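You operate a simulated robot arm through the tools that you are given. There is no shell and no other tool. Be economical: measure what you need, move in short steps, check, and stop when the job is done.

You run a simulated robot arm. Do the job below in one go: nothing can be reset, and whatever is moved stays where it is left.

TASK
Shake salt over the blue striped bowl three times and cheese over the red striped bowl twice.
Fine: put both shakers back; spill no more than a pinch.

It is judged by the outcome, as a careful person would: the job done as asked, and still so three seconds after it is handed in. It fails if anything else is knocked over, pushed out of place, dropped, spilled or broken.

THE ROBOT
A 6-joint arm with a two-finger parallel gripper, fixed in place. Base frame: the origin is at the foot of the arm, x ahead of it, y to its left, z up; the work surface is at about z = 0.9. Readings come in m, rad, newtons and seconds.
With the tool pointing down near the work surface it reaches from about 0.24 to 0.64 m from the base axis. Its first joint turns from -1.152 to 1.152 rad. Payload 2.7 kg.
Tool frame: the origin (TCP) lies between the finger pads and is the grasp point; the fingertips stand 0.023 m ahead of it; z points along the fingers, y is the line along which they close. The gripper opens to 0.094 m. The fingers are 0.038 m wide and 0.01 m thick; the gripper's body (0.054 by 0.096 m) begins 0.039 m behind the TCP.
Orientation is told as [roll, pitch, yaw] about the base's x, y, z axes, in that order, counted from this pose: with the fingers straight down and closing along the base's y, the tool's x points along the base's -x, its y along +y and its z along -z.

THE INTERFACE
- The arm moves only by the tool jog_arm. Its argument "moves" is a list of rows, each a list of 3 entries, a list of its own where there are three numbers: the shift along the base's x, y, z in m, then the turn, a rotation vector about the base's x, y, z in rad, then the opening in per cent of the stroke, from 0 (shut) to 100 (fully open). In form: [[[x, y, z], [wx, wy, wz], gripper], ...]. A call has 1 to 10 rows; each row shifts and turns the commanded pose from where the row before left it. Each row takes 0.2 s and may step no farther than 0.05 m and 0.15 rad from the row before; otherwise, or with a gripper value out of range, the whole call is refused. Where a pose cannot be reached the arm comes as near as it can. A force on the tool above 40 N (or 10 N above the force at the start of the call, whichever is more), or a blocked arm, ends the call early, and 0.2 s more pass. The fingers move at their own pace (about 0.045 m/s each) and stop on an object; they squeeze with about 20 N. The grip force told is the motor's: it shows also when the fingers shut on nothing. Time passes only in rows, and 0.2 s behind the last, so rows that do not move let the fingers close. The reply holds the time, the measured pose of the TCP, the force on the tool along the base axes, the opening and the grip force, in the units named above and with some noise, and new pictures: "show" is both (left out), scene, wrist or none.
- Cameras (640 x 400 px; columns grow to the right, rows downward): "scene" is fixed at [0.055, -0.4128, 1.4193]; the picture's right is [0.93, -0.36, 0.00], its down [-0.16, -0.41, -0.90] and it looks along [0.32, 0.84, -0.44] (base axes); focal length 322 px, centre (320, 200). "wrist" rides on the gripper at [0.086, 0.016, -0.074] in the tool frame; the picture's right is [-0.18, 0.98, 0.00], its down [-0.58, -0.11, -0.81] and it looks along [-0.79, -0.15, 0.59] (tool axes); focal length 243 px, centre (320, 200). There is no depth. A picture from a camera that has moved, and an enlarged one, comes with that camera's place and axes in the base frame and with its lens.
- close_up(camera, box): a new picture of the part [left, top, right, bottom] of that camera's present view, enlarged. The clock stands still meanwhile.
- finish_job(): hands the job in; it is judged then, once.

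Go step by step. Nothing tells you positions but the pictures and the camera data: compare them with the known pose of the tool, close in by small moves and look again before you grip or let go. The budget is 120 turns and 170 pictures, counting those below and the enlarged ones. Unless the task says otherwise, let go and move clear before handing in, and close with one line.

The tools are called after ">>>" by a JSON object that holds its "method" and its "body". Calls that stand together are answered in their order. jog_arm: Moves the arm, as the interface text tells. Its arguments: {"type":"object","properties":{"moves":{"type":"array","items":{"type":"array"}},"show":{"type":"string","enum":["both","scene","wrist","none"]}},"required":["moves"]} The other tools are called the same way: close_up (camera, box) takes an enlarged picture of a part of a camera's view; finish_job () hands the job in.

At the start:

```text
clock: 0.0
position: [0.315, 0.1002, 1.2554]
tcp_rot: [0.0, 0.0, 0.0]
wrist_force: [0.2, 0.1, 0.1]
width: 0.0938
gripper_force: 0.0
```

scene: 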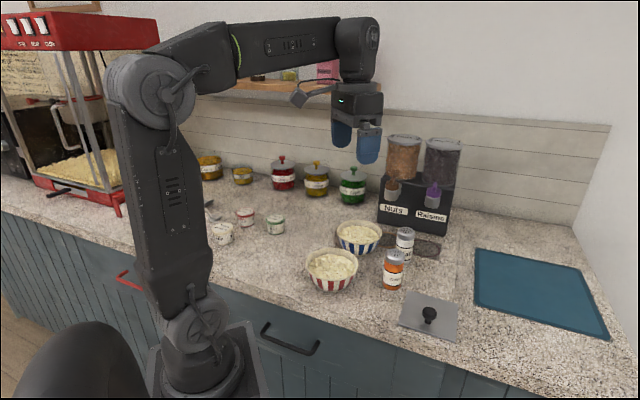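
wrist: 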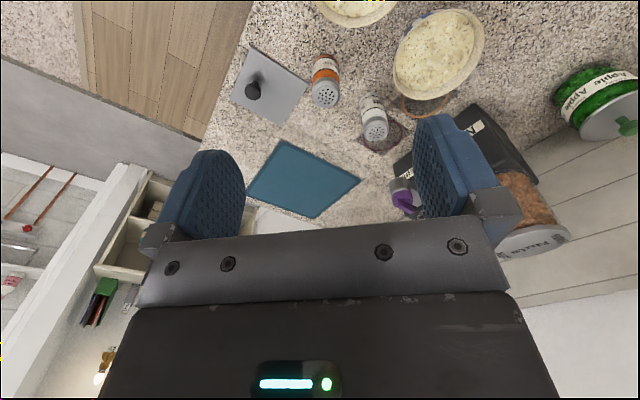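

I see two bowls (red striped at about (332,268), blue striped at (358,236)) and two shakers beside them. I'll enlarge that area first to tell which shaker is which.

>>> {"method": "close_up", "body": {"camera": "scene", "box": [290, 200, 470, 345]}}

>>> {"method": "close_up", "body": {"camera": "wrist", "box": [220, 0, 500, 175]}}

```text
2.76 times, centred on (380, 272) of scene
camera zoom: at [0.055, -0.4128, 1.4193], right [0.93, -0.36, 0.0], down [-0.16, -0.41, -0.9], along [0.32, 0.84, -0.44], focal length 887 px, centre (154, 0)
```

zoom: 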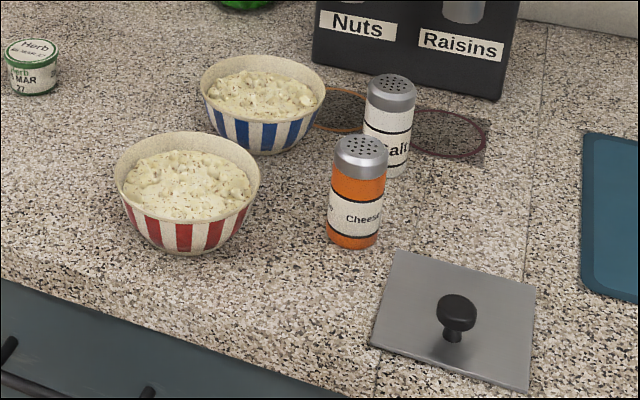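

```text
2.29 times, centred on (360, 88) of wrist
camera zoom: at [0.2301, 0.1169, 1.33], right [0.18, 0.98, 0.0], down [0.58, -0.11, 0.81], along [0.79, -0.15, -0.59], focal length 555 px, centre (229, 457)
```

zoom: 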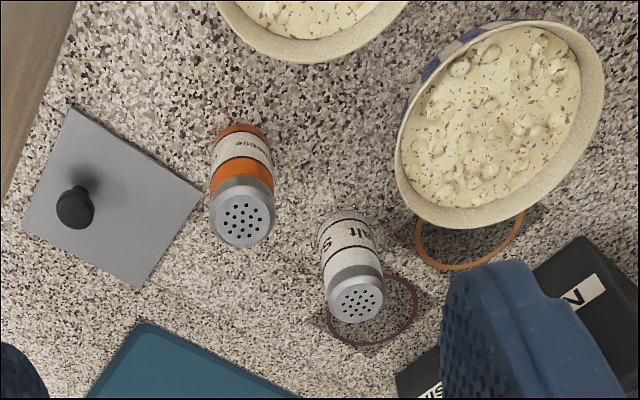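

Salt is the white shaker at about (0.504, 0.156) and cheese is the orange one at about (0.423, 0.082); both are about 0.095 tall and 0.046 wide. The red bowl is at about (0.291, 0.131) and the blue bowl at (0.416, 0.234), with rims at z≈0.965. I'll grip from the free right side with the tool tilted and the camera on top, so rolling the tool will invert the shaker. First comes yaw, then tilt, up high.

>>> {"method": "jog_arm", "body": {"moves": [[[0.0158, -0.0122, 0], [0, 0, -0.1358], 70], [[0.0158, -0.0122, 0], [0, 0, -0.1358], 70], [[0.0158, -0.0122, 0], [0, 0, -0.1358], 70], [[0.0158, -0.0122, 0], [0, 0, -0.1358], 70], [[0.0158, -0.0122, 0], [0, 0, -0.1358], 70], [[0.0158, -0.0122, 0], [0, 0, -0.1358], 70], [[0.0158, -0.0122, 0], [0, 0, -0.1358], 70], [[0.0158, -0.0122, 0], [0, 0, -0.1358], 70], [[0.0158, -0.0122, 0], [0, 0, -0.1358], 70]], "show": "none"}}

>>> {"method": "jog_arm", "body": {"moves": [[[0, 0, -0.01], [0.1289, 0.0469, 0], 70], [[0, 0, -0.01], [0.1289, 0.0469, 0], 70], [[0, 0, -0.01], [0.1289, 0.0469, 0], 70], [[0, 0, -0.01], [0.1289, 0.0469, 0], 70], [[0, 0, -0.01], [0.1289, 0.0469, 0], 70], [[0, 0, -0.01], [0.1289, 0.0469, 0], 70], [[0, 0, -0.01], [0.1289, 0.0469, 0], 70]]}}

```text
clock: 2.0
position: [0.4575, -0.0104, 1.2578]
tcp_rot: [0.002, -0.001, -1.226]
wrist_force: [-0.6, 0.2, -0.8]
width: 0.0657
gripper_force: 0.1
```

```text
clock: 3.6
position: [0.4577, -0.0094, 1.1844]
tcp_rot: [0.001, 0.961, -1.223]
wrist_force: [-0.5, 0.1, 0.5]
width: 0.0657
gripper_force: 0.0
camera wrist: at [0.4774, -0.0144, 1.2977], right [0.96, 0.23, -0.15], down [0.23, -0.97, -0.02], along [-0.15, -0.02, -0.99], focal length 243 px, centre (320, 200)
```

scene: 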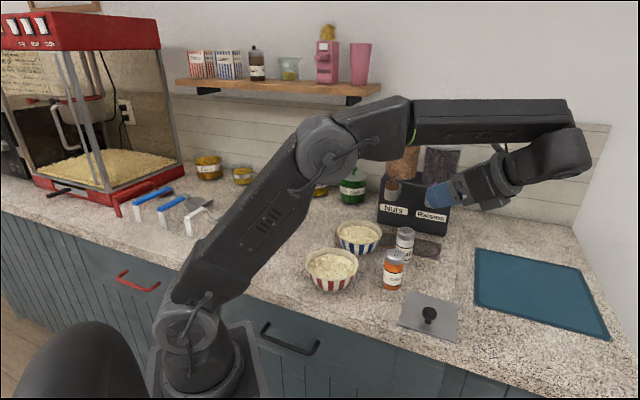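
wrist: 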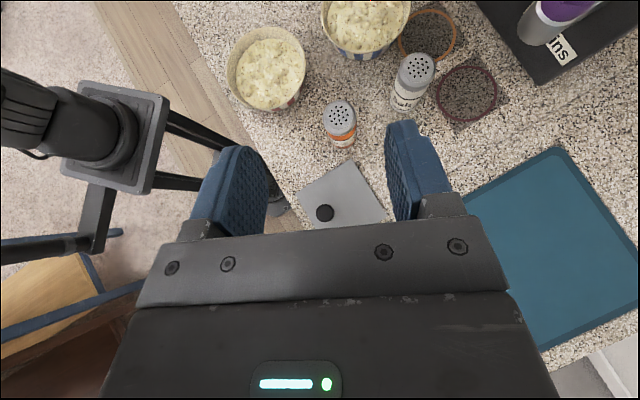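

The pose is reached, and the overhead wrist view puts cheese at about (0.427, 0.084) and salt at about (0.507, 0.158). I'll descend to a point 0.12 m back along the tool axis from the cheese.

>>> {"method": "jog_arm", "body": {"moves": [[[0.001, 0, -0.04], [0, 0, 0], 75], [[0.001, 0, -0.04], [0, 0, 0], 75], [[0.001, 0, -0.04], [0, 0, 0], 75], [[0, 0, -0.03], [0, 0, 0], 75], [[0, 0, -0.015], [0, 0, 0], 75]]}}

```text
clock: 4.8
position: [0.4626, -0.0087, 1.0188]
tcp_rot: [0.0, 0.96, -1.223]
wrist_force: [-0.1, -0.4, 0.4]
width: 0.0705
gripper_force: 0.0
camera wrist: at [0.4824, -0.0138, 1.1322], right [0.96, 0.24, -0.15], down [0.24, -0.97, -0.01], along [-0.15, -0.02, -0.99], focal length 243 px, centre (320, 200)
```

scene: 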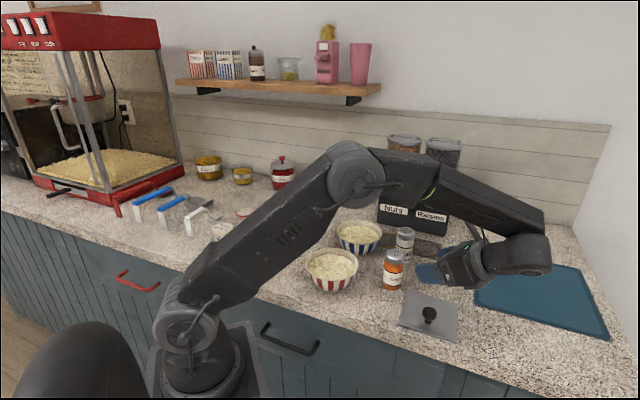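
wrist: 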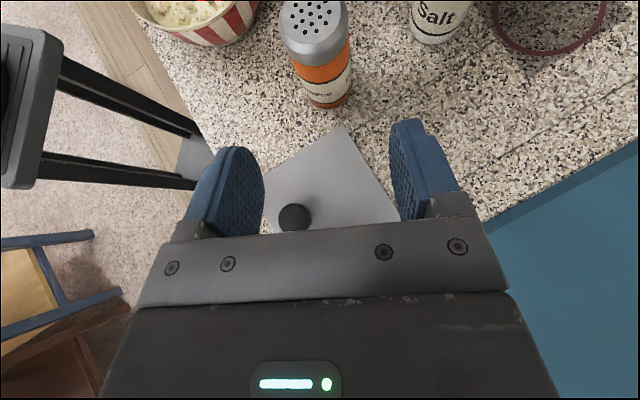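

Refined from this view, the cheese axis is at about (0.429, 0.082). I'll advance most of the way along the tool axis and check.

>>> {"method": "jog_arm", "body": {"moves": [[[-0.0084, 0.0227, -0.0167], [0, 0, 0], 75], [[-0.0084, 0.0227, -0.0167], [0, 0, 0], 75], [[-0.006, 0.016, -0.012], [0, 0, 0], 75]]}}

>>> {"method": "close_up", "body": {"camera": "scene", "box": [350, 210, 510, 310]}}

```text
clock: 5.6
position: [0.4372, 0.0551, 0.9753]
tcp_rot: [0.001, 0.962, -1.224]
wrist_force: [0.0, -0.6, 0.0]
width: 0.0707
gripper_force: 0.1
camera wrist: at [0.4567, 0.0504, 1.0889], right [0.96, 0.24, -0.15], down [0.24, -0.97, -0.01], along [-0.15, -0.02, -0.99], focal length 243 px, centre (320, 200)
```

scene: 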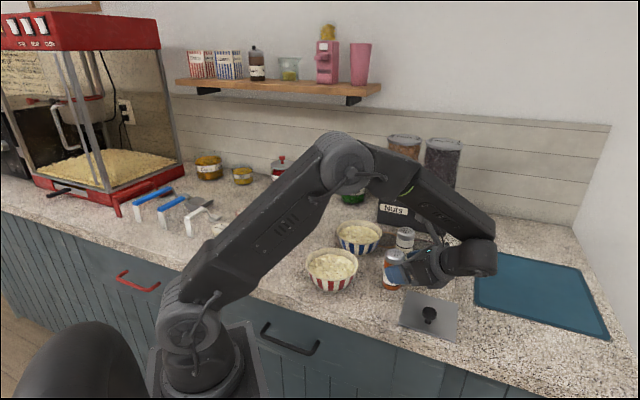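
wrist: 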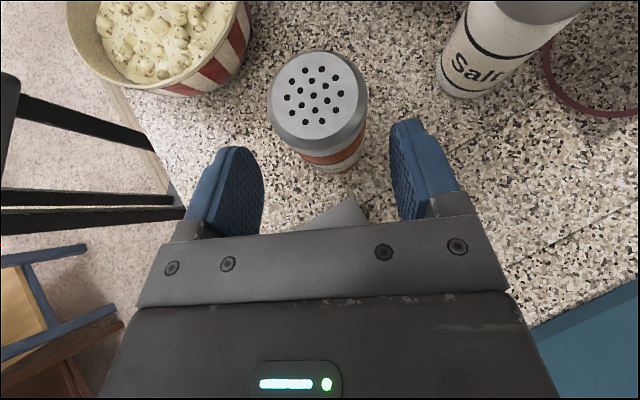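

```text
4.00 times, centred on (430, 260) of scene
camera zoom: at [0.055, -0.4128, 1.4193], right [0.93, -0.36, 0.0], down [-0.16, -0.41, -0.9], along [0.32, 0.84, -0.44], focal length 1287 px, centre (-120, -40)
```

zoom: 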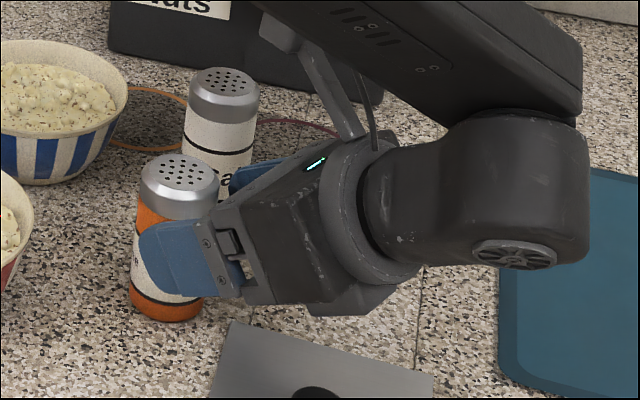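

The cheese is between the open fingers, slightly to the +x side. I'll make the last advance with that small correction and look before closing.

>>> {"method": "jog_arm", "body": {"moves": [[[0.0, 0.008, -0.01], [0, 0, 0], 75], [[-0.003, 0.011, -0.01], [0, 0, 0], 75], [[-0.003, 0.011, -0.009], [0, 0, 0], 75]]}}

>>> {"method": "close_up", "body": {"camera": "scene", "box": [350, 210, 510, 310]}}

```text
clock: 6.4
position: [0.4315, 0.0824, 0.9447]
tcp_rot: [-0.002, 0.96, -1.222]
wrist_force: [0.7, 0.5, 0.2]
width: 0.0709
gripper_force: 0.1
camera wrist: at [0.4517, 0.0781, 1.0583], right [0.96, 0.24, -0.15], down [0.24, -0.97, -0.01], along [-0.15, -0.02, -0.99], focal length 243 px, centre (320, 200)
```

scene: 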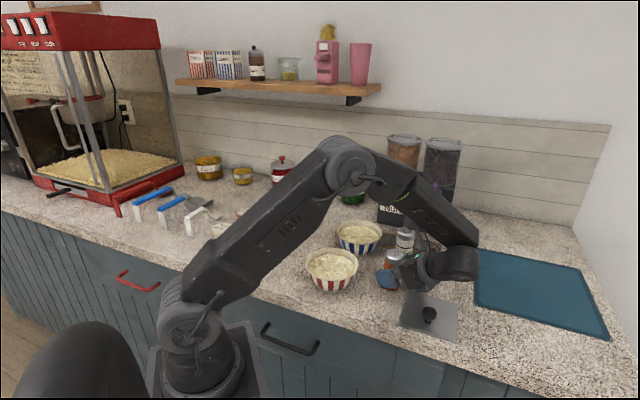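
wrist: 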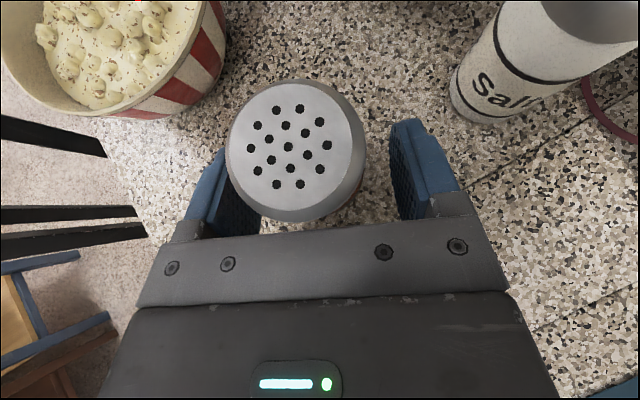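

```text
4.00 times, centred on (430, 260) of scene
camera zoom: at [0.055, -0.4128, 1.4193], right [0.93, -0.36, 0.0], down [-0.16, -0.41, -0.9], along [0.32, 0.84, -0.44], focal length 1287 px, centre (-120, -40)
```

zoom: 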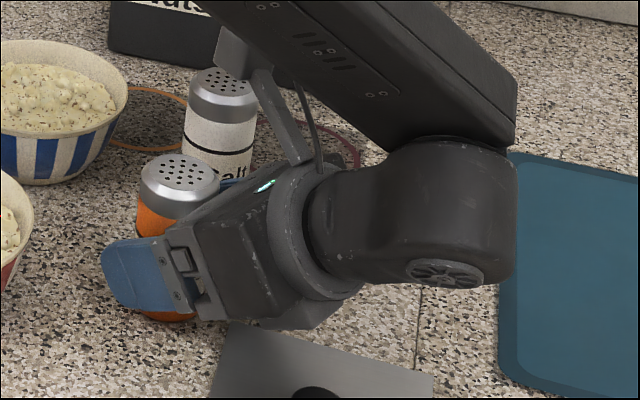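

The cheese axis is at about (0.430, 0.090), laterally centred between the fingers. I'll nudge in a little and close.

>>> {"method": "jog_arm", "body": {"moves": [[[-0.002, 0.007, 0], [0, 0, 0], 75], [[0, 0, 0], [0, 0, 0], 55], [[0, 0, 0], [0, 0, 0], 45], [[0, 0, 0], [0, 0, 0], 20], [[0, 0, 0], [0, 0, 0], 20], [[0, 0, 0], [0, 0, 0], 20]]}}

```text
clock: 7.8
position: [0.4306, 0.0895, 0.9447]
tcp_rot: [0.001, 0.958, -1.226]
wrist_force: [0.0, 0.8, 0.2]
width: 0.0432
gripper_force: 19.7
camera wrist: at [0.45, 0.0847, 1.0592], right [0.96, 0.24, -0.15], down [0.24, -0.97, -0.01], along [-0.15, -0.02, -0.99], focal length 243 px, centre (320, 200)
```

scene: 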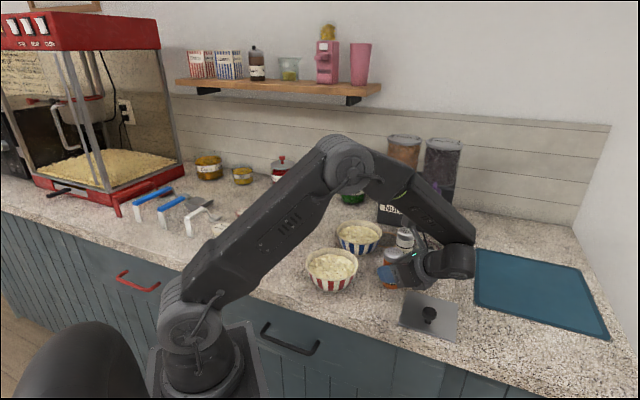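
wrist: 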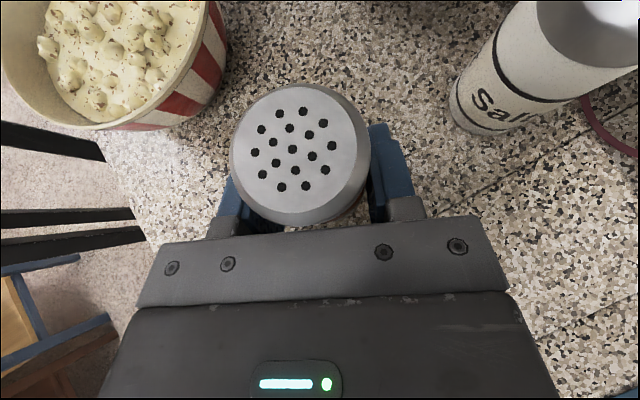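

Gripped (width 0.043). I'll lift straight up gently.

>>> {"method": "jog_arm", "body": {"moves": [[[0, 0, 0.01], [0, 0, 0], 20], [[0, 0, 0.02], [0, 0, 0], 20], [[0, 0, 0.03], [0, 0, 0], 20], [[0, 0, 0.03], [0, 0, 0], 20], [[0, 0, 0.03], [0, 0, 0], 20], [[0, 0, 0.03], [0, 0, 0], 20], [[0, 0, 0.03], [0, 0, 0], 20], [[0, 0, 0.02], [0, 0, 0], 20], [[0, 0, 0.01], [0, 0, 0], 20]]}}

```text
clock: 9.8
position: [0.4311, 0.0875, 1.1578]
tcp_rot: [-0.001, 0.963, -1.223]
wrist_force: [0.0, 0.7, -0.6]
width: 0.0431
gripper_force: 20.3
camera wrist: at [0.4507, 0.0833, 1.2717], right [0.96, 0.24, -0.15], down [0.24, -0.97, -0.01], along [-0.15, -0.02, -0.99], focal length 243 px, centre (320, 200)
```

scene: 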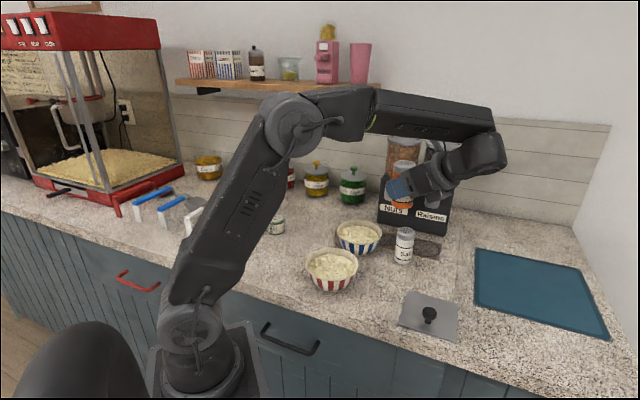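
wrist: 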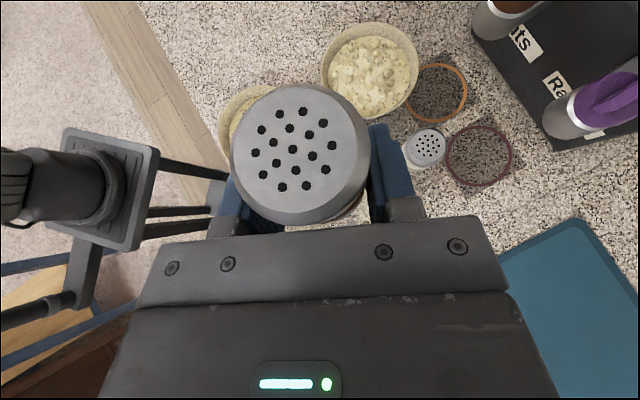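

The cheese is held securely. Combining both cameras, I estimate the bowl centres as red ≈ (0.299, 0.139) and blue ≈ (0.423, 0.243). I'll move over the red bowl upright, then level the tool.

>>> {"method": "jog_arm", "body": {"moves": [[[-0.0278, 0.0141, 0], [0, 0, 0], 20], [[-0.0278, 0.0141, 0], [0, 0, 0], 20], [[-0.0278, 0.0141, 0], [0, 0, 0], 20], [[-0.0278, 0.0141, 0], [0, 0, 0], 20], [[-0.0278, 0.0141, 0], [0, 0, 0], 20], [[0, 0, 0], [0.1149, 0.0418, 0], 20], [[0, 0, 0], [0.1149, 0.0418, 0], 20], [[0, 0, 0], [0.1149, 0.0418, 0], 20], [[0, 0, 0], [0.1149, 0.0418, 0], 20], [[0, 0, 0], [0.1149, 0.0418, 0], 20]]}}

```text
clock: 12.0
position: [0.2911, 0.1579, 1.1556]
tcp_rot: [2.925, 1.568, 1.702]
wrist_force: [0.0, -1.1, -1.7]
width: 0.0432
gripper_force: 19.7
camera wrist: at [0.3327, 0.0948, 1.2423], right [0.92, 0.34, -0.18], down [0.17, -0.79, -0.58], along [-0.34, 0.51, -0.79], focal length 243 px, centre (320, 200)
```

scene: 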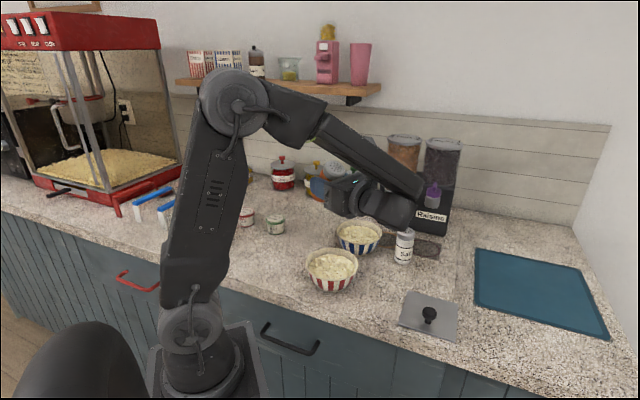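
wrist: 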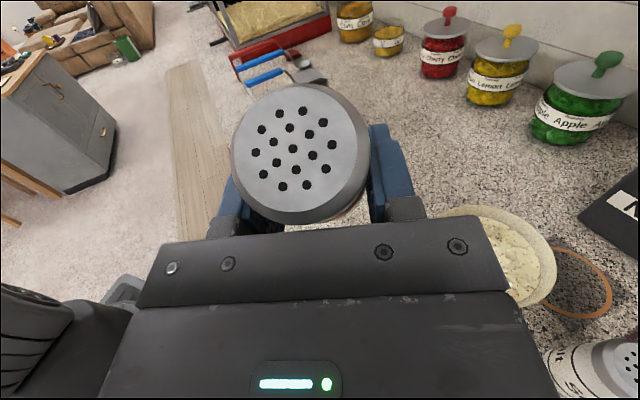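

The tool is level over the red bowl. I'll begin rolling about the tool axis, half way first.

>>> {"method": "jog_arm", "body": {"moves": [[[0, 0, 0], [0.0512, -0.1406, 0], 20], [[0, 0, 0], [0.0512, -0.1406, 0], 20], [[0, 0, 0], [0.0512, -0.1406, 0], 20], [[0, 0, 0], [0.0512, -0.1406, 0], 20], [[0, 0, 0], [0.0512, -0.1406, 0], 20], [[0, 0, 0], [0.0512, -0.1406, 0], 20], [[0, 0, 0], [0.0512, -0.1406, 0], 20], [[0, 0, 0], [0.0512, -0.1406, 0], 20], [[0, 0, 0], [0.0512, -0.1406, 0], 20]]}}

>>> {"method": "close_up", "body": {"camera": "scene", "box": [270, 150, 430, 300]}}

```text
clock: 14.0
position: [0.2927, 0.1596, 1.1567]
tcp_rot: [1.571, 0.222, 0.348]
wrist_force: [-0.4, 0.2, -1.2]
width: 0.043
gripper_force: 19.3
camera wrist: at [0.2423, 0.0618, 1.1911], right [0.37, 0.13, 0.92], down [0.79, -0.57, -0.23], along [0.49, 0.81, -0.32], focal length 243 px, centre (320, 200)
```

scene: 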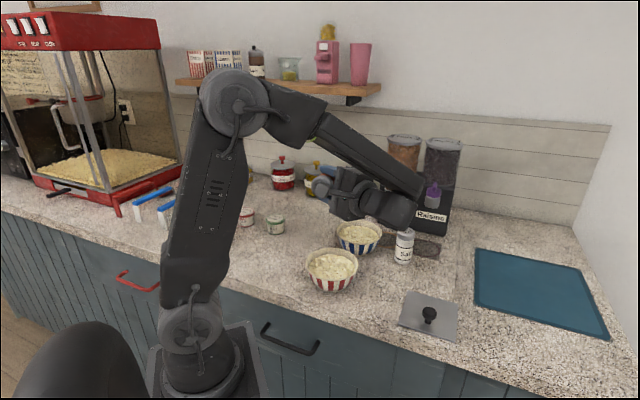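
wrist: 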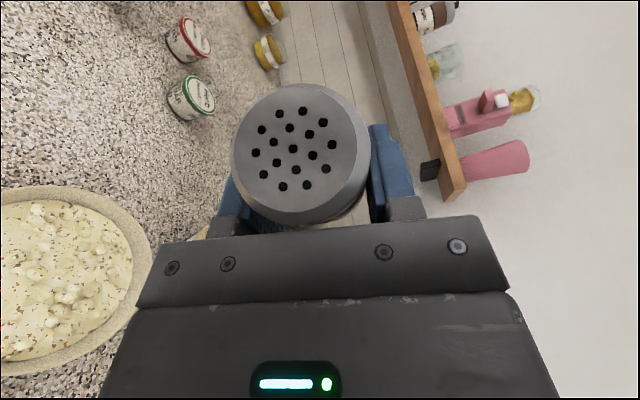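

```text
2.67 times, centred on (350, 225) of scene
camera zoom: at [0.055, -0.4128, 1.4193], right [0.93, -0.36, 0.0], down [-0.16, -0.41, -0.9], along [0.32, 0.84, -0.44], focal length 858 px, centre (240, 133)
```

zoom: 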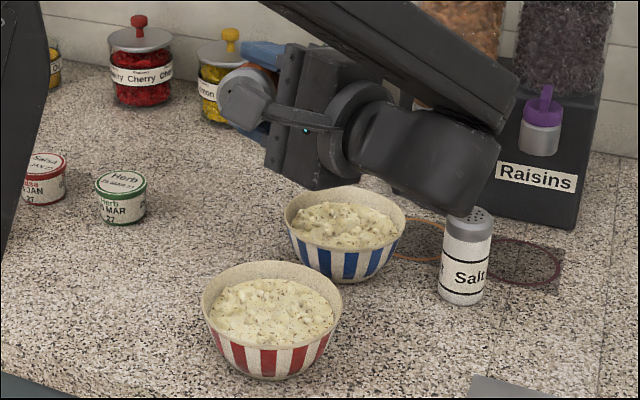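

From this view the red bowl is confirmed at (0.298, 0.140), so the cap will end up over its centre. I'll continue the roll to full inversion.

>>> {"method": "jog_arm", "body": {"moves": [[[0, 0, 0], [0.0512, -0.1406, 0], 20], [[0, 0, 0], [0.0512, -0.1406, 0], 20], [[0, 0, 0], [0.0512, -0.1406, 0], 20], [[0, 0, 0], [0.0512, -0.1406, 0], 20], [[0, 0, 0], [0.0512, -0.1406, 0], 20], [[0, 0, 0], [0.0512, -0.1406, 0], 20], [[0, 0, 0], [0.0512, -0.1406, 0], 20], [[0, 0, 0], [0.0512, -0.1406, 0], 20], [[0, 0, 0], [0.0512, -0.1406, 0], 20], [[0, 0, 0], [0.0512, -0.1406, 0], 20]]}}

>>> {"method": "close_up", "body": {"camera": "scene", "box": [270, 150, 430, 300]}}

```text
clock: 16.2
position: [0.2914, 0.1572, 1.1548]
tcp_rot: [1.569, -1.277, 0.351]
wrist_force: [-0.6, 0.1, -1.3]
width: 0.043
gripper_force: 20.0
camera wrist: at [0.279, 0.0748, 1.0772], right [-0.83, -0.3, 0.46], down [0.53, -0.66, 0.53], along [0.15, 0.68, 0.71], focal length 243 px, centre (320, 200)
```

scene: 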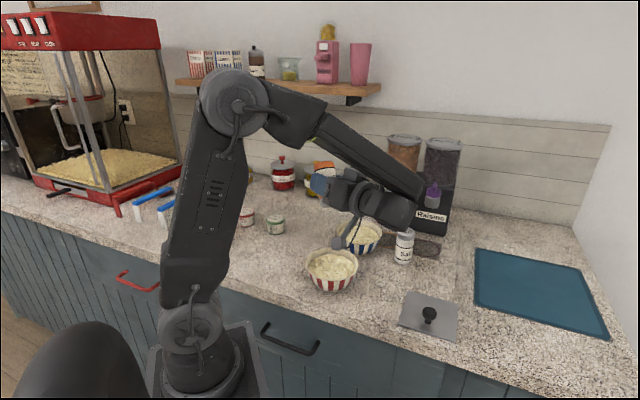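
wrist: 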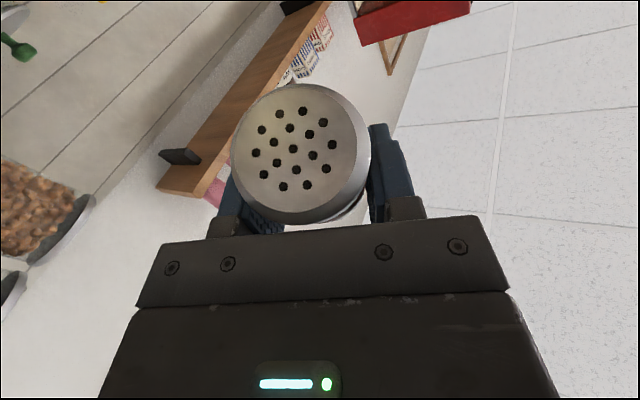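

```text
2.67 times, centred on (350, 225) of scene
camera zoom: at [0.055, -0.4128, 1.4193], right [0.93, -0.36, 0.0], down [-0.16, -0.41, -0.9], along [0.32, 0.84, -0.44], focal length 858 px, centre (240, 133)
```

zoom: 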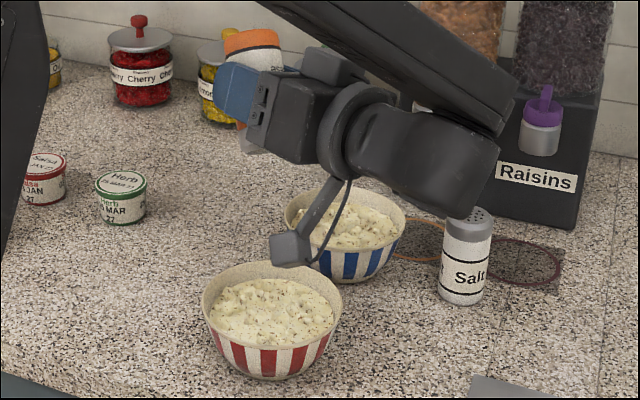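

It's nearly inverted and nothing is spilled. I'll finish the roll and lower gently by 0.025.

>>> {"method": "jog_arm", "body": {"moves": [[[0, 0.002, -0.004], [0.0512, -0.1406, 0], 20], [[0, 0.002, -0.005], [0.0512, -0.1406, 0], 20], [[0, 0, -0.006], [0, 0, 0], 20], [[0, 0, -0.005], [0, 0, 0], 20], [[0, 0, -0.004], [0, 0, 0], 20]], "show": "none"}}

>>> {"method": "close_up", "body": {"camera": "scene", "box": [270, 150, 430, 300]}}

```text
clock: 17.4
position: [0.2918, 0.1626, 1.131]
tcp_rot: [-0.978, -1.57, 2.898]
wrist_force: [0.0, -0.1, -1.4]
width: 0.0431
gripper_force: 20.0
```

```text
2.67 times, centred on (350, 225) of scene
camera zoom: at [0.055, -0.4128, 1.4193], right [0.93, -0.36, 0.0], down [-0.16, -0.41, -0.9], along [0.32, 0.84, -0.44], focal length 858 px, centre (240, 133)
```

zoom: 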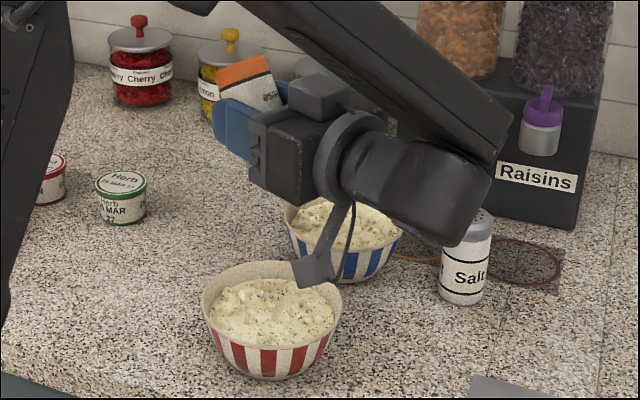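

It's fully inverted over the red bowl with no cheese out yet. First shake: a quick dip down and up.

>>> {"method": "jog_arm", "body": {"moves": [[[0, 0, -0.035], [0, 0, 0], 20], [[0, 0, 0.035], [0, 0, 0], 20], [[0, 0, 0], [0, 0, 0], 20]], "show": "none"}}

>>> {"method": "close_up", "body": {"camera": "scene", "box": [300, 220, 420, 300]}}

```text
clock: 18.2
position: [0.2911, 0.1648, 1.1324]
tcp_rot: [-1.054, -1.569, 2.97]
wrist_force: [0.1, 0.9, -1.0]
width: 0.0431
gripper_force: 19.8
```

```text
5.00 times, centred on (360, 260) of scene
camera zoom: at [0.055, -0.4128, 1.4193], right [0.93, -0.36, 0.0], down [-0.16, -0.41, -0.9], along [0.32, 0.84, -0.44], focal length 1608 px, centre (120, -100)
```

zoom: 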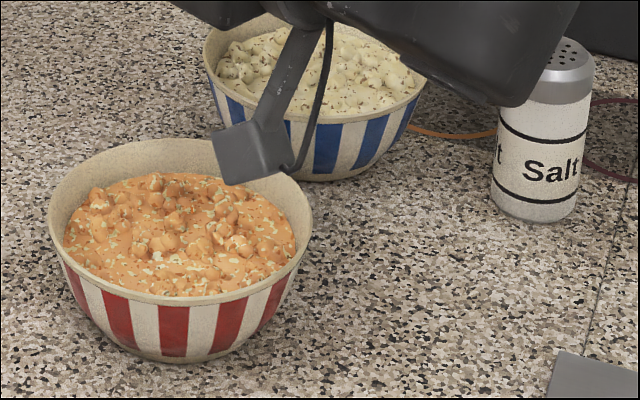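

The first shake clearly dusted the red bowl, with no spill. Second shake, done the same way.

>>> {"method": "jog_arm", "body": {"moves": [[[0, 0, -0.035], [0, 0, 0], 20], [[0, 0, 0.035], [0, 0, 0], 20], [[0, 0, 0], [0, 0, 0], 20]], "show": "none"}}

>>> {"method": "close_up", "body": {"camera": "scene", "box": [300, 220, 420, 300]}}

```text
clock: 19.0
position: [0.2891, 0.1651, 1.1329]
tcp_rot: [-1.035, -1.57, 2.955]
wrist_force: [0.1, -0.5, -1.4]
width: 0.0432
gripper_force: 20.0
```

```text
5.00 times, centred on (360, 260) of scene
camera zoom: at [0.055, -0.4128, 1.4193], right [0.93, -0.36, 0.0], down [-0.16, -0.41, -0.9], along [0.32, 0.84, -0.44], focal length 1608 px, centre (120, -100)
```

zoom: 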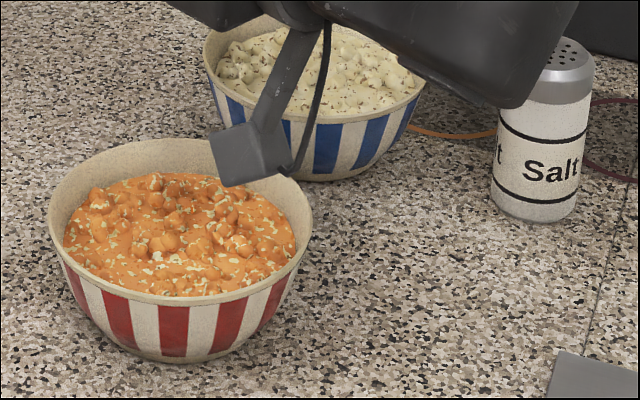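

The second layer is visible, so cheese is done. I'll roll back upright, staying over the bowl and gently.

>>> {"method": "jog_arm", "body": {"moves": [[[0, 0, 0], [-0.03, 0.08, 0], 20], [[0, 0, 0], [-0.0512, 0.1406, 0], 20], [[0, 0, 0], [-0.0512, 0.1406, 0], 20], [[0, 0, 0], [-0.0512, 0.1406, 0], 20], [[0, 0, 0], [-0.0512, 0.1406, 0], 20], [[0, 0, 0], [-0.0512, 0.1406, 0], 20], [[0, 0, 0], [-0.0512, 0.1406, 0], 20], [[0, 0, 0], [-0.0512, 0.1406, 0], 20], [[0, 0, 0], [-0.0512, 0.1406, 0], 20], [[0, 0, 0], [-0.0512, 0.1406, 0], 20]], "show": "none"}}

>>> {"method": "jog_arm", "body": {"moves": [[[0, 0, 0], [-0.0512, 0.1406, 0], 20], [[0, 0, 0], [-0.0512, 0.1406, 0], 20], [[0, 0, 0], [-0.0512, 0.1406, 0], 20], [[0, 0, 0], [-0.0512, 0.1406, 0], 20], [[0, 0, 0], [-0.0512, 0.1406, 0], 20], [[0, 0, 0], [-0.0512, 0.1406, 0], 20], [[0, 0, 0], [-0.0512, 0.1406, 0], 20], [[0, 0, 0], [-0.0512, 0.1406, 0], 20], [[0, 0, 0], [-0.0512, 0.1406, 0], 20], [[0, 0, 0], [-0.0512, 0.1406, 0], 20]], "show": "none"}}

>>> {"method": "jog_arm", "body": {"moves": [[[0, 0, 0.005], [-0.0212, 0.0606, 0], 20], [[0, 0, 0.01], [-0.1149, -0.0418, 0], 20], [[0, 0, 0.01], [-0.1149, -0.0418, 0], 20], [[0, 0, 0], [-0.1149, -0.0418, 0], 20], [[0, 0, 0], [-0.1149, -0.0418, 0], 20], [[0, 0, 0], [-0.1149, -0.0418, 0], 20]]}}

```text
clock: 21.2
position: [0.2916, 0.1634, 1.1338]
tcp_rot: [1.57, -0.138, 0.351]
wrist_force: [0.2, 0.0, -1.5]
width: 0.0429
gripper_force: 20.3
```

```text
clock: 23.4
position: [0.2918, 0.1628, 1.133]
tcp_rot: [1.579, 1.36, 0.354]
wrist_force: [-0.1, -0.4, -2.0]
width: 0.0431
gripper_force: 19.6
```

```text
clock: 24.8
position: [0.2934, 0.1633, 1.1581]
tcp_rot: [0.21, 0.944, -0.965]
wrist_force: [-0.5, 0.3, -0.8]
width: 0.0431
gripper_force: 20.8
camera wrist: at [0.2992, 0.1545, 1.2724], right [0.95, 0.32, -0.03], down [0.32, -0.95, -0.02], along [-0.03, 0.01, -1.0], focal length 243 px, centre (320, 200)
```

scene: 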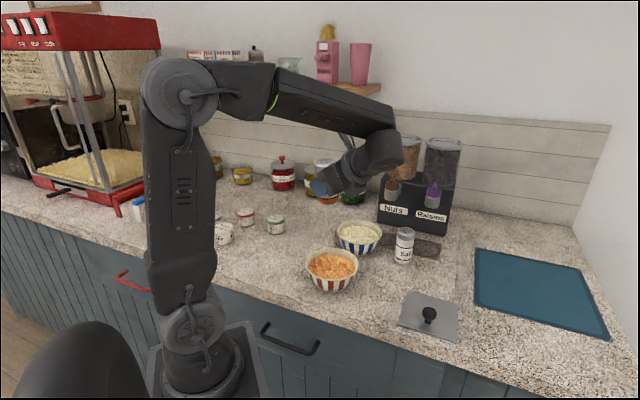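
wrist: 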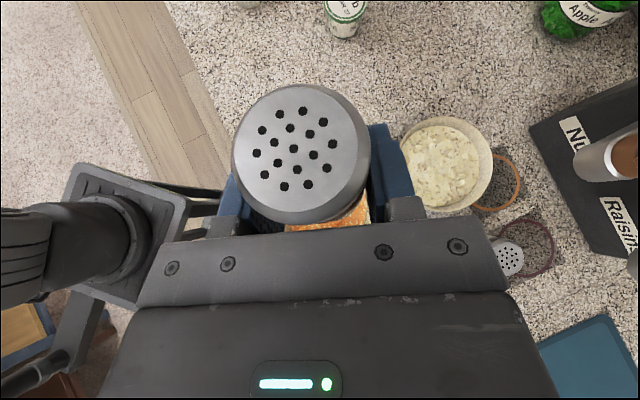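

The roll back is 0.15 rad short, so I'll correct that about the tool axis. Then I'll move back above the cheese's original spot.

>>> {"method": "jog_arm", "body": {"moves": [[[0, 0, 0], [-0.0419, 0.1152, -0.0859], 20], [[0.0275, -0.0148, 0], [0, 0, 0], 20], [[0.0275, -0.0148, 0], [0, 0, 0], 20], [[0.0275, -0.0148, 0], [0, 0, 0], 20], [[0.0275, -0.0148, 0], [0, 0, 0], 20], [[0.0275, -0.0148, 0], [0, 0, 0], 20], [[0, 0, 0], [0, 0, 0], 20]], "show": "none"}}

```text
clock: 26.4
position: [0.4289, 0.087, 1.1586]
tcp_rot: [0.0, 0.962, -1.221]
wrist_force: [0.2, 0.5, -1.4]
width: 0.0432
gripper_force: 19.6
```

Orientation is restored. I'll descend to just above the surface at the original spot.

>>> {"method": "jog_arm", "body": {"moves": [[[0.001, 0.001, -0.03], [0, 0, 0], 20], [[0, 0, -0.04], [0, 0, 0], 20], [[0, 0, -0.04], [0, 0, 0], 20], [[0, 0, -0.04], [0, 0, 0], 20], [[0, 0, -0.03], [0, 0, 0], 20], [[0, 0, -0.02], [0, 0, 0], 20], [[0, 0, 0], [0, 0, 0], 20]]}}

>>> {"method": "close_up", "body": {"camera": "scene", "box": [290, 210, 450, 310]}}

```text
clock: 28.0
position: [0.4283, 0.0917, 0.9576]
tcp_rot: [0.0, 0.961, -1.222]
wrist_force: [-0.4, -0.2, -1.5]
width: 0.043
gripper_force: 19.3
camera wrist: at [0.4484, 0.0866, 1.0701], right [0.96, 0.24, -0.15], down [0.24, -0.97, -0.02], along [-0.15, -0.02, -0.99], focal length 243 px, centre (320, 200)
```

scene: 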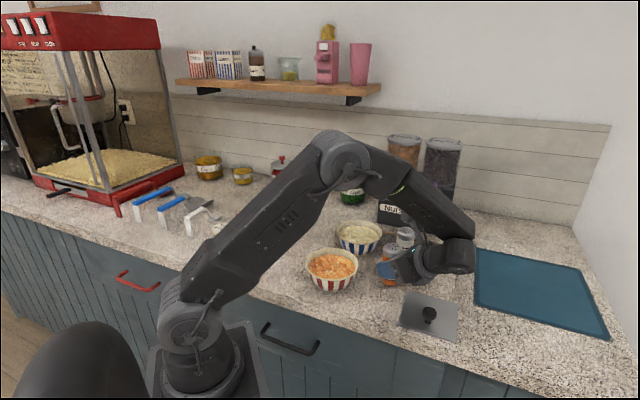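
wrist: 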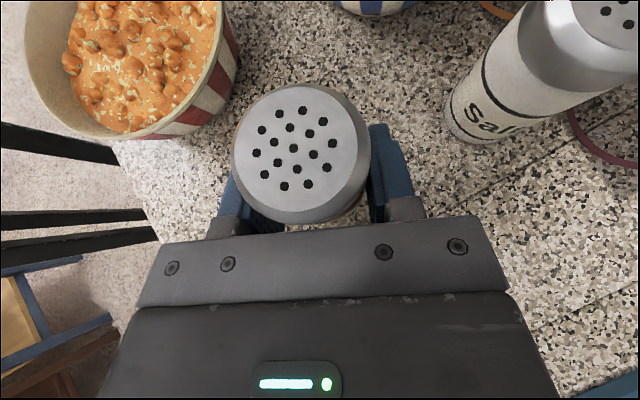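

```text
4.00 times, centred on (370, 260) of scene
camera zoom: at [0.055, -0.4128, 1.4193], right [0.93, -0.36, 0.0], down [-0.16, -0.41, -0.9], along [0.32, 0.84, -0.44], focal length 1287 px, centre (120, -40)
```

zoom: 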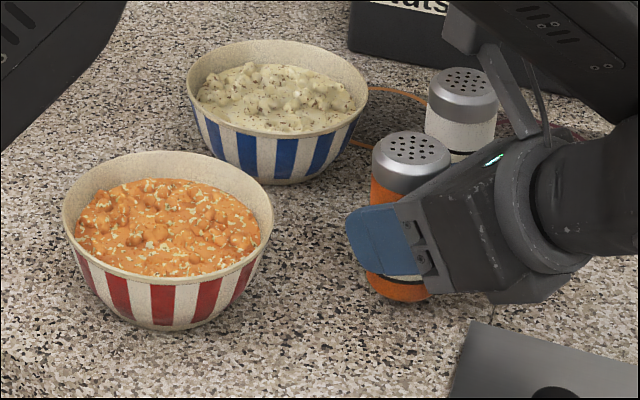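

The shaker is about 12 mm above its spot. I'll lower the last bit in small steps.

>>> {"method": "jog_arm", "body": {"moves": [[[0.0015, -0.0015, -0.006], [0, 0, 0], 20], [[0, 0, -0.003], [0, 0, 0], 20], [[0, 0, -0.002], [0, 0, 0], 20], [[0, 0, -0.001], [0, 0, 0], 20], [[0, 0, 0], [0, 0, 0], 20]], "show": "none"}}

```text
clock: 29.2
position: [0.4311, 0.0884, 0.9471]
tcp_rot: [0.003, 0.964, -1.22]
wrist_force: [-0.9, 3.0, 12.7]
width: 0.0432
gripper_force: 20.5
```

Contact is felt (about 13 N up), so the shaker is on the counter. I'll ease off 1 mm, open, and check.

>>> {"method": "jog_arm", "body": {"moves": [[[0, 0, 0.001], [0, 0, 0], 20], [[0, 0, 0], [0, 0, 0], 50], [[0, 0, 0], [0, 0, 0], 60], [[0, 0, 0], [0, 0, 0], 75], [[0, 0, 0], [0, 0, 0], 75]], "show": "wrist"}}

```text
clock: 30.4
position: [0.4327, 0.0884, 0.9455]
tcp_rot: [0.0, 0.962, -1.224]
wrist_force: [0.2, 0.9, 0.4]
width: 0.0706
gripper_force: 0.1
camera wrist: at [0.4511, 0.0829, 1.0591], right [0.96, 0.24, -0.15], down [0.24, -0.97, -0.02], along [-0.15, -0.02, -0.99], focal length 243 px, centre (320, 200)
```

wrist: 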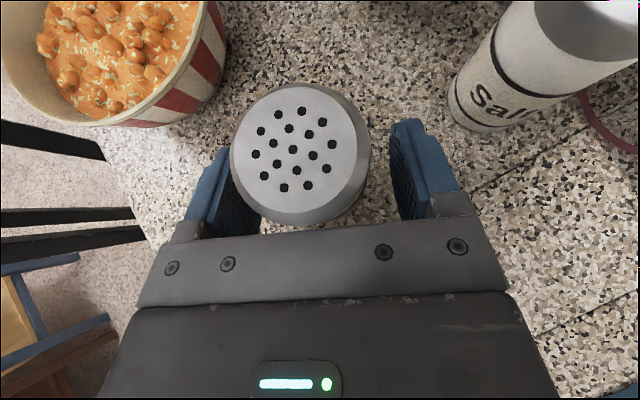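

It's standing upright on its spot. I'll back out along the tool axis and move to a standoff behind the salt.

>>> {"method": "jog_arm", "body": {"moves": [[[0.0056, -0.0154, 0.0115], [0, 0, 0], 75], [[0.0084, -0.0231, 0.0172], [0, 0, 0], 75], [[0.0098, -0.0269, 0.0201], [0, 0, 0], 75], [[0.0098, -0.0269, 0.0201], [0, 0, 0], 75], [[0.02, 0.01, 0.03], [0, 0, 0], 75], [[0.03, 0.025, 0.01], [0, 0, 0], 75], [[0.03, 0.035, 0], [0, 0, 0], 75]]}}

>>> {"method": "close_up", "body": {"camera": "scene", "box": [290, 210, 450, 310]}}

```text
clock: 32.0
position: [0.5454, 0.067, 1.0573]
tcp_rot: [-0.001, 0.964, -1.223]
wrist_force: [-0.4, -0.8, 0.2]
width: 0.0704
gripper_force: 0.0
camera wrist: at [0.5648, 0.0622, 1.1713], right [0.96, 0.24, -0.15], down [0.24, -0.97, -0.02], along [-0.15, -0.02, -0.99], focal length 243 px, centre (320, 200)
```

scene: 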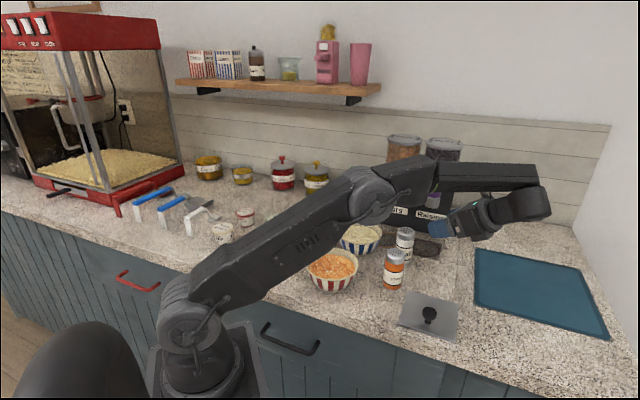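
wrist: 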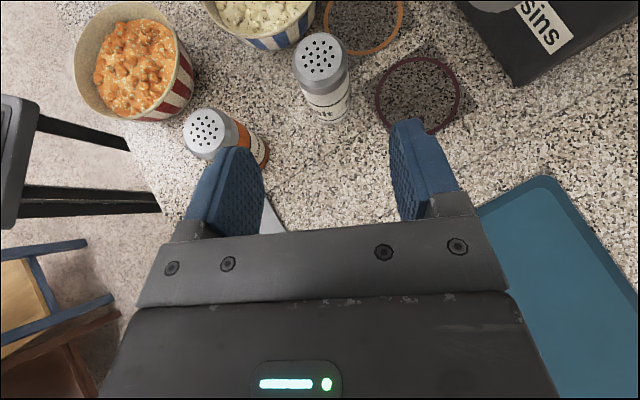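

```text
4.00 times, centred on (370, 260) of scene
camera zoom: at [0.0549, -0.4128, 1.4193], right [0.93, -0.36, 0.0], down [-0.16, -0.41, -0.9], along [0.32, 0.84, -0.44], focal length 1287 px, centre (120, -40)
```

zoom: 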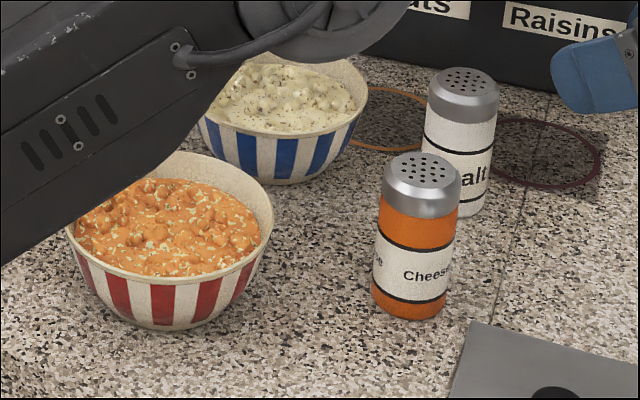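

The cheese stands upright where it was. Salt's axis is at about (0.509, 0.164). I'll approach to 0.08 m standoff.

>>> {"method": "jog_arm", "body": {"moves": [[[-0.002, 0.004, -0.03], [0, 0, 0], 75], [[-0.005, 0.012, -0.018], [0, 0, 0], 75], [[-0.007, 0.019, -0.018], [0, 0, 0], 75], [[-0.007, 0.019, -0.014], [0, 0, 0], 75]], "show": "both"}}

```text
clock: 33.0
position: [0.5228, 0.1223, 0.9766]
tcp_rot: [0.003, 0.963, -1.221]
wrist_force: [0.1, 0.5, 0.0]
width: 0.0704
gripper_force: 0.1
camera wrist: at [0.5424, 0.1181, 1.09], right [0.96, 0.24, -0.15], down [0.24, -0.97, -0.02], along [-0.15, -0.02, -0.99], focal length 243 px, centre (320, 200)
```

scene: 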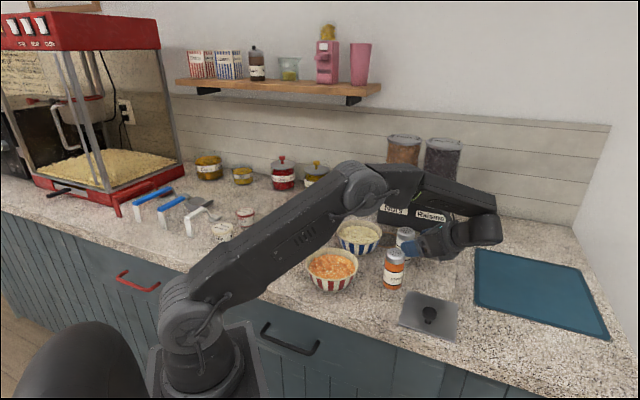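
wrist: 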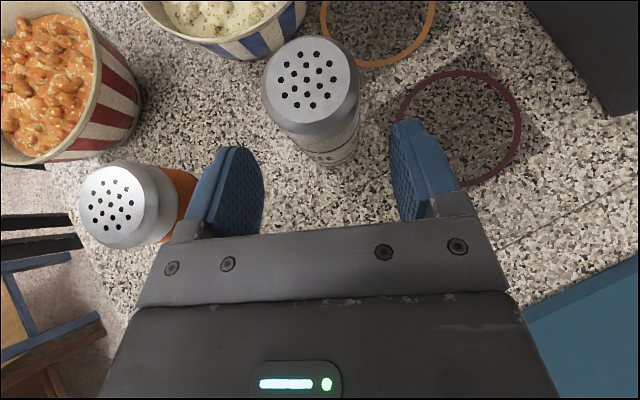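

Now the salt axis is at (0.513, 0.163). I'll move in to the grasp point and look.

>>> {"method": "jog_arm", "body": {"moves": [[[-0.002, 0.012, -0.012], [0, 0, 0], 75], [[-0.004, 0.012, -0.01], [0, 0, 0], 75], [[-0.004, 0.012, -0.0095], [0, 0, 0], 75]]}}

>>> {"method": "close_up", "body": {"camera": "scene", "box": [350, 200, 510, 300]}}

```text
clock: 33.8
position: [0.5134, 0.1579, 0.9431]
tcp_rot: [0.0, 0.963, -1.224]
wrist_force: [0.3, -0.2, 0.4]
width: 0.0706
gripper_force: 0.0
camera wrist: at [0.5337, 0.1521, 1.0565], right [0.96, 0.24, -0.15], down [0.24, -0.97, -0.02], along [-0.15, -0.02, -0.99], focal length 243 px, centre (320, 200)
```

scene: 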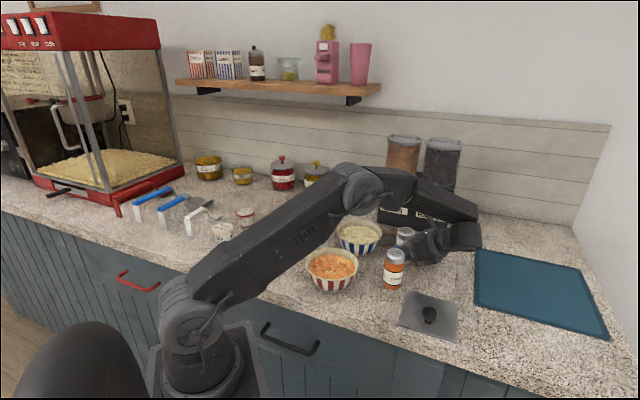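
wrist: 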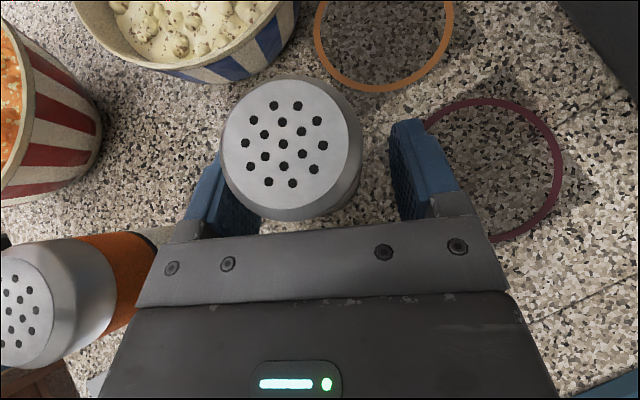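

```text
4.00 times, centred on (430, 250) of scene
camera zoom: at [0.055, -0.4128, 1.4193], right [0.93, -0.36, 0.0], down [-0.16, -0.41, -0.9], along [0.32, 0.84, -0.44], focal length 1287 px, centre (-120, 0)
```

zoom: 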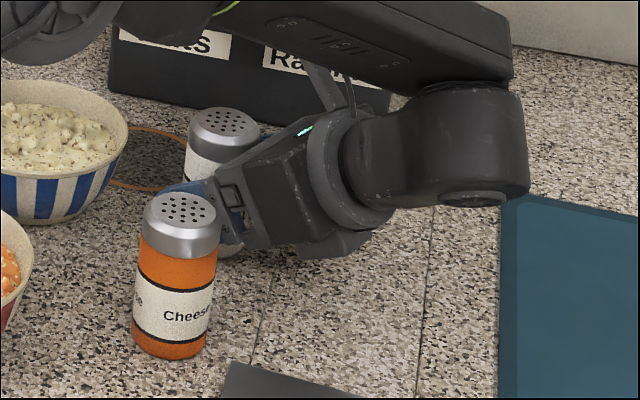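

Centred apart from about 2 mm to the left. I'll correct and close.

>>> {"method": "jog_arm", "body": {"moves": [[[-0.0025, 0.0005, 0.0015], [0, 0, 0], 75], [[0, 0, 0], [0, 0, 0], 55], [[0, 0, 0], [0, 0, 0], 45], [[0, 0, 0], [0, 0, 0], 20], [[0, 0, 0], [0, 0, 0], 20], [[0, 0, 0], [0, 0, 0], 20]], "show": "wrist"}}

```text
clock: 35.2
position: [0.5103, 0.1565, 0.9448]
tcp_rot: [-0.002, 0.961, -1.223]
wrist_force: [0.1, -0.1, 0.4]
width: 0.043
gripper_force: 19.6
camera wrist: at [0.5307, 0.1524, 1.0581], right [0.96, 0.24, -0.15], down [0.24, -0.97, -0.02], along [-0.15, -0.02, -0.99], focal length 243 px, centre (320, 200)
```

wrist: 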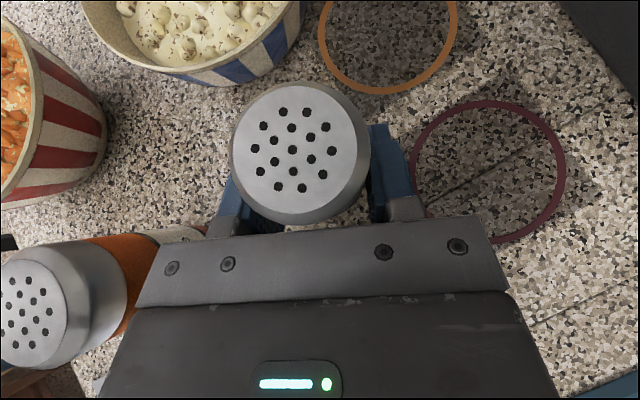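

Gripped (0.043). I'll lift straight up.

>>> {"method": "jog_arm", "body": {"moves": [[[0, 0, 0.01], [0, 0, 0], 20], [[0, 0, 0.02], [0, 0, 0], 20], [[0, 0, 0.03], [0, 0, 0], 20], [[0, 0, 0.03], [0, 0, 0], 20], [[0, 0, 0.03], [0, 0, 0], 20], [[0, 0, 0.03], [0, 0, 0], 20], [[0, 0, 0.03], [0, 0, 0], 20], [[0, 0, 0.02], [0, 0, 0], 20], [[0, 0, 0.01], [0, 0, 0], 20]]}}

```text
clock: 37.2
position: [0.511, 0.1554, 1.1557]
tcp_rot: [0.001, 0.961, -1.223]
wrist_force: [0.4, -1.0, -0.9]
width: 0.0435
gripper_force: 20.1
camera wrist: at [0.5316, 0.1509, 1.2689], right [0.96, 0.24, -0.15], down [0.24, -0.97, -0.02], along [-0.15, -0.02, -0.99], focal length 243 px, centre (320, 200)
```

scene: 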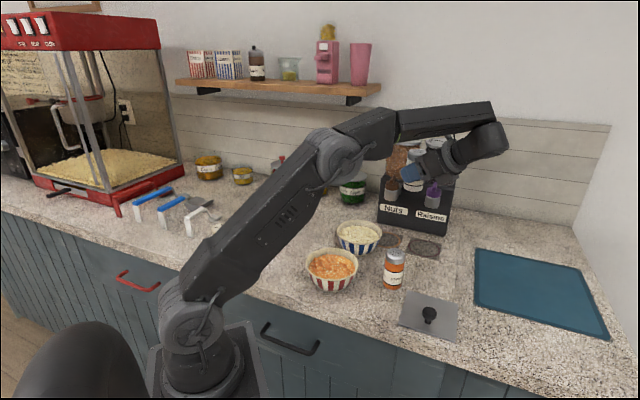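
wrist: 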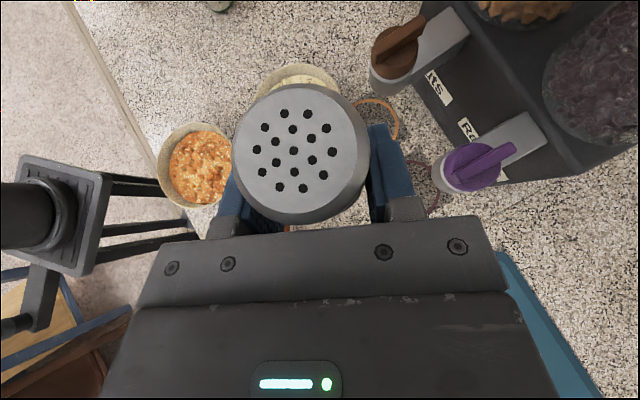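

The salt is held. I'll move over the blue bowl upright and then level the tool, keeping clear of the dispenser spouts.

>>> {"method": "jog_arm", "body": {"moves": [[[-0.0192, 0.0216, 0], [0, 0, 0], 20], [[-0.0192, 0.0216, 0], [0, 0, 0], 20], [[-0.0192, 0.0216, 0], [0, 0, 0], 20], [[-0.0192, 0.0216, 0], [0, 0, 0], 20], [[-0.0192, 0.0216, 0], [0, 0, 0], 20], [[0, 0, 0], [0.1149, 0.0418, 0], 20], [[0, 0, 0], [0.1149, 0.0418, 0], 20], [[0, 0, 0], [0.1149, 0.0418, 0], 20], [[0, 0, 0], [0.1149, 0.0418, 0], 20], [[0, 0, 0], [0.1149, 0.0418, 0], 20]]}}

```text
clock: 39.4
position: [0.4149, 0.2648, 1.1547]
tcp_rot: [3.032, 1.567, 1.812]
wrist_force: [0.3, 0.0, -1.2]
width: 0.0432
gripper_force: 20.3
camera wrist: at [0.4571, 0.2009, 1.2416], right [0.92, 0.33, -0.18], down [0.17, -0.79, -0.59], along [-0.34, 0.51, -0.79], focal length 243 px, centre (320, 200)
```

scene: 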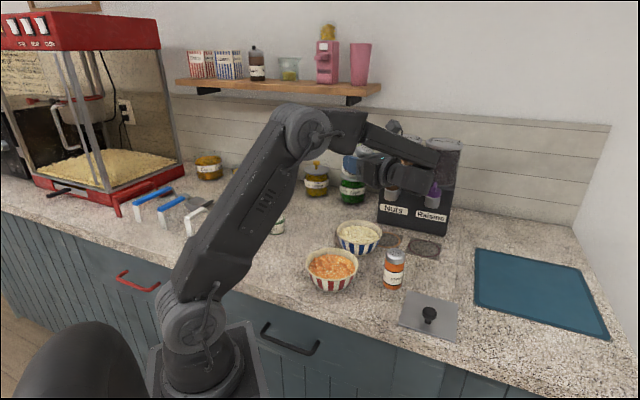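
wrist: 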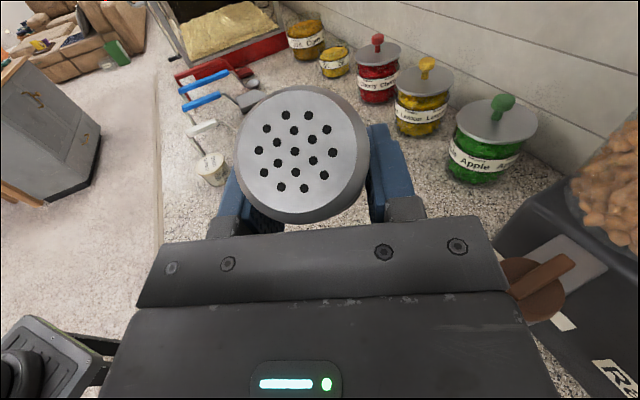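

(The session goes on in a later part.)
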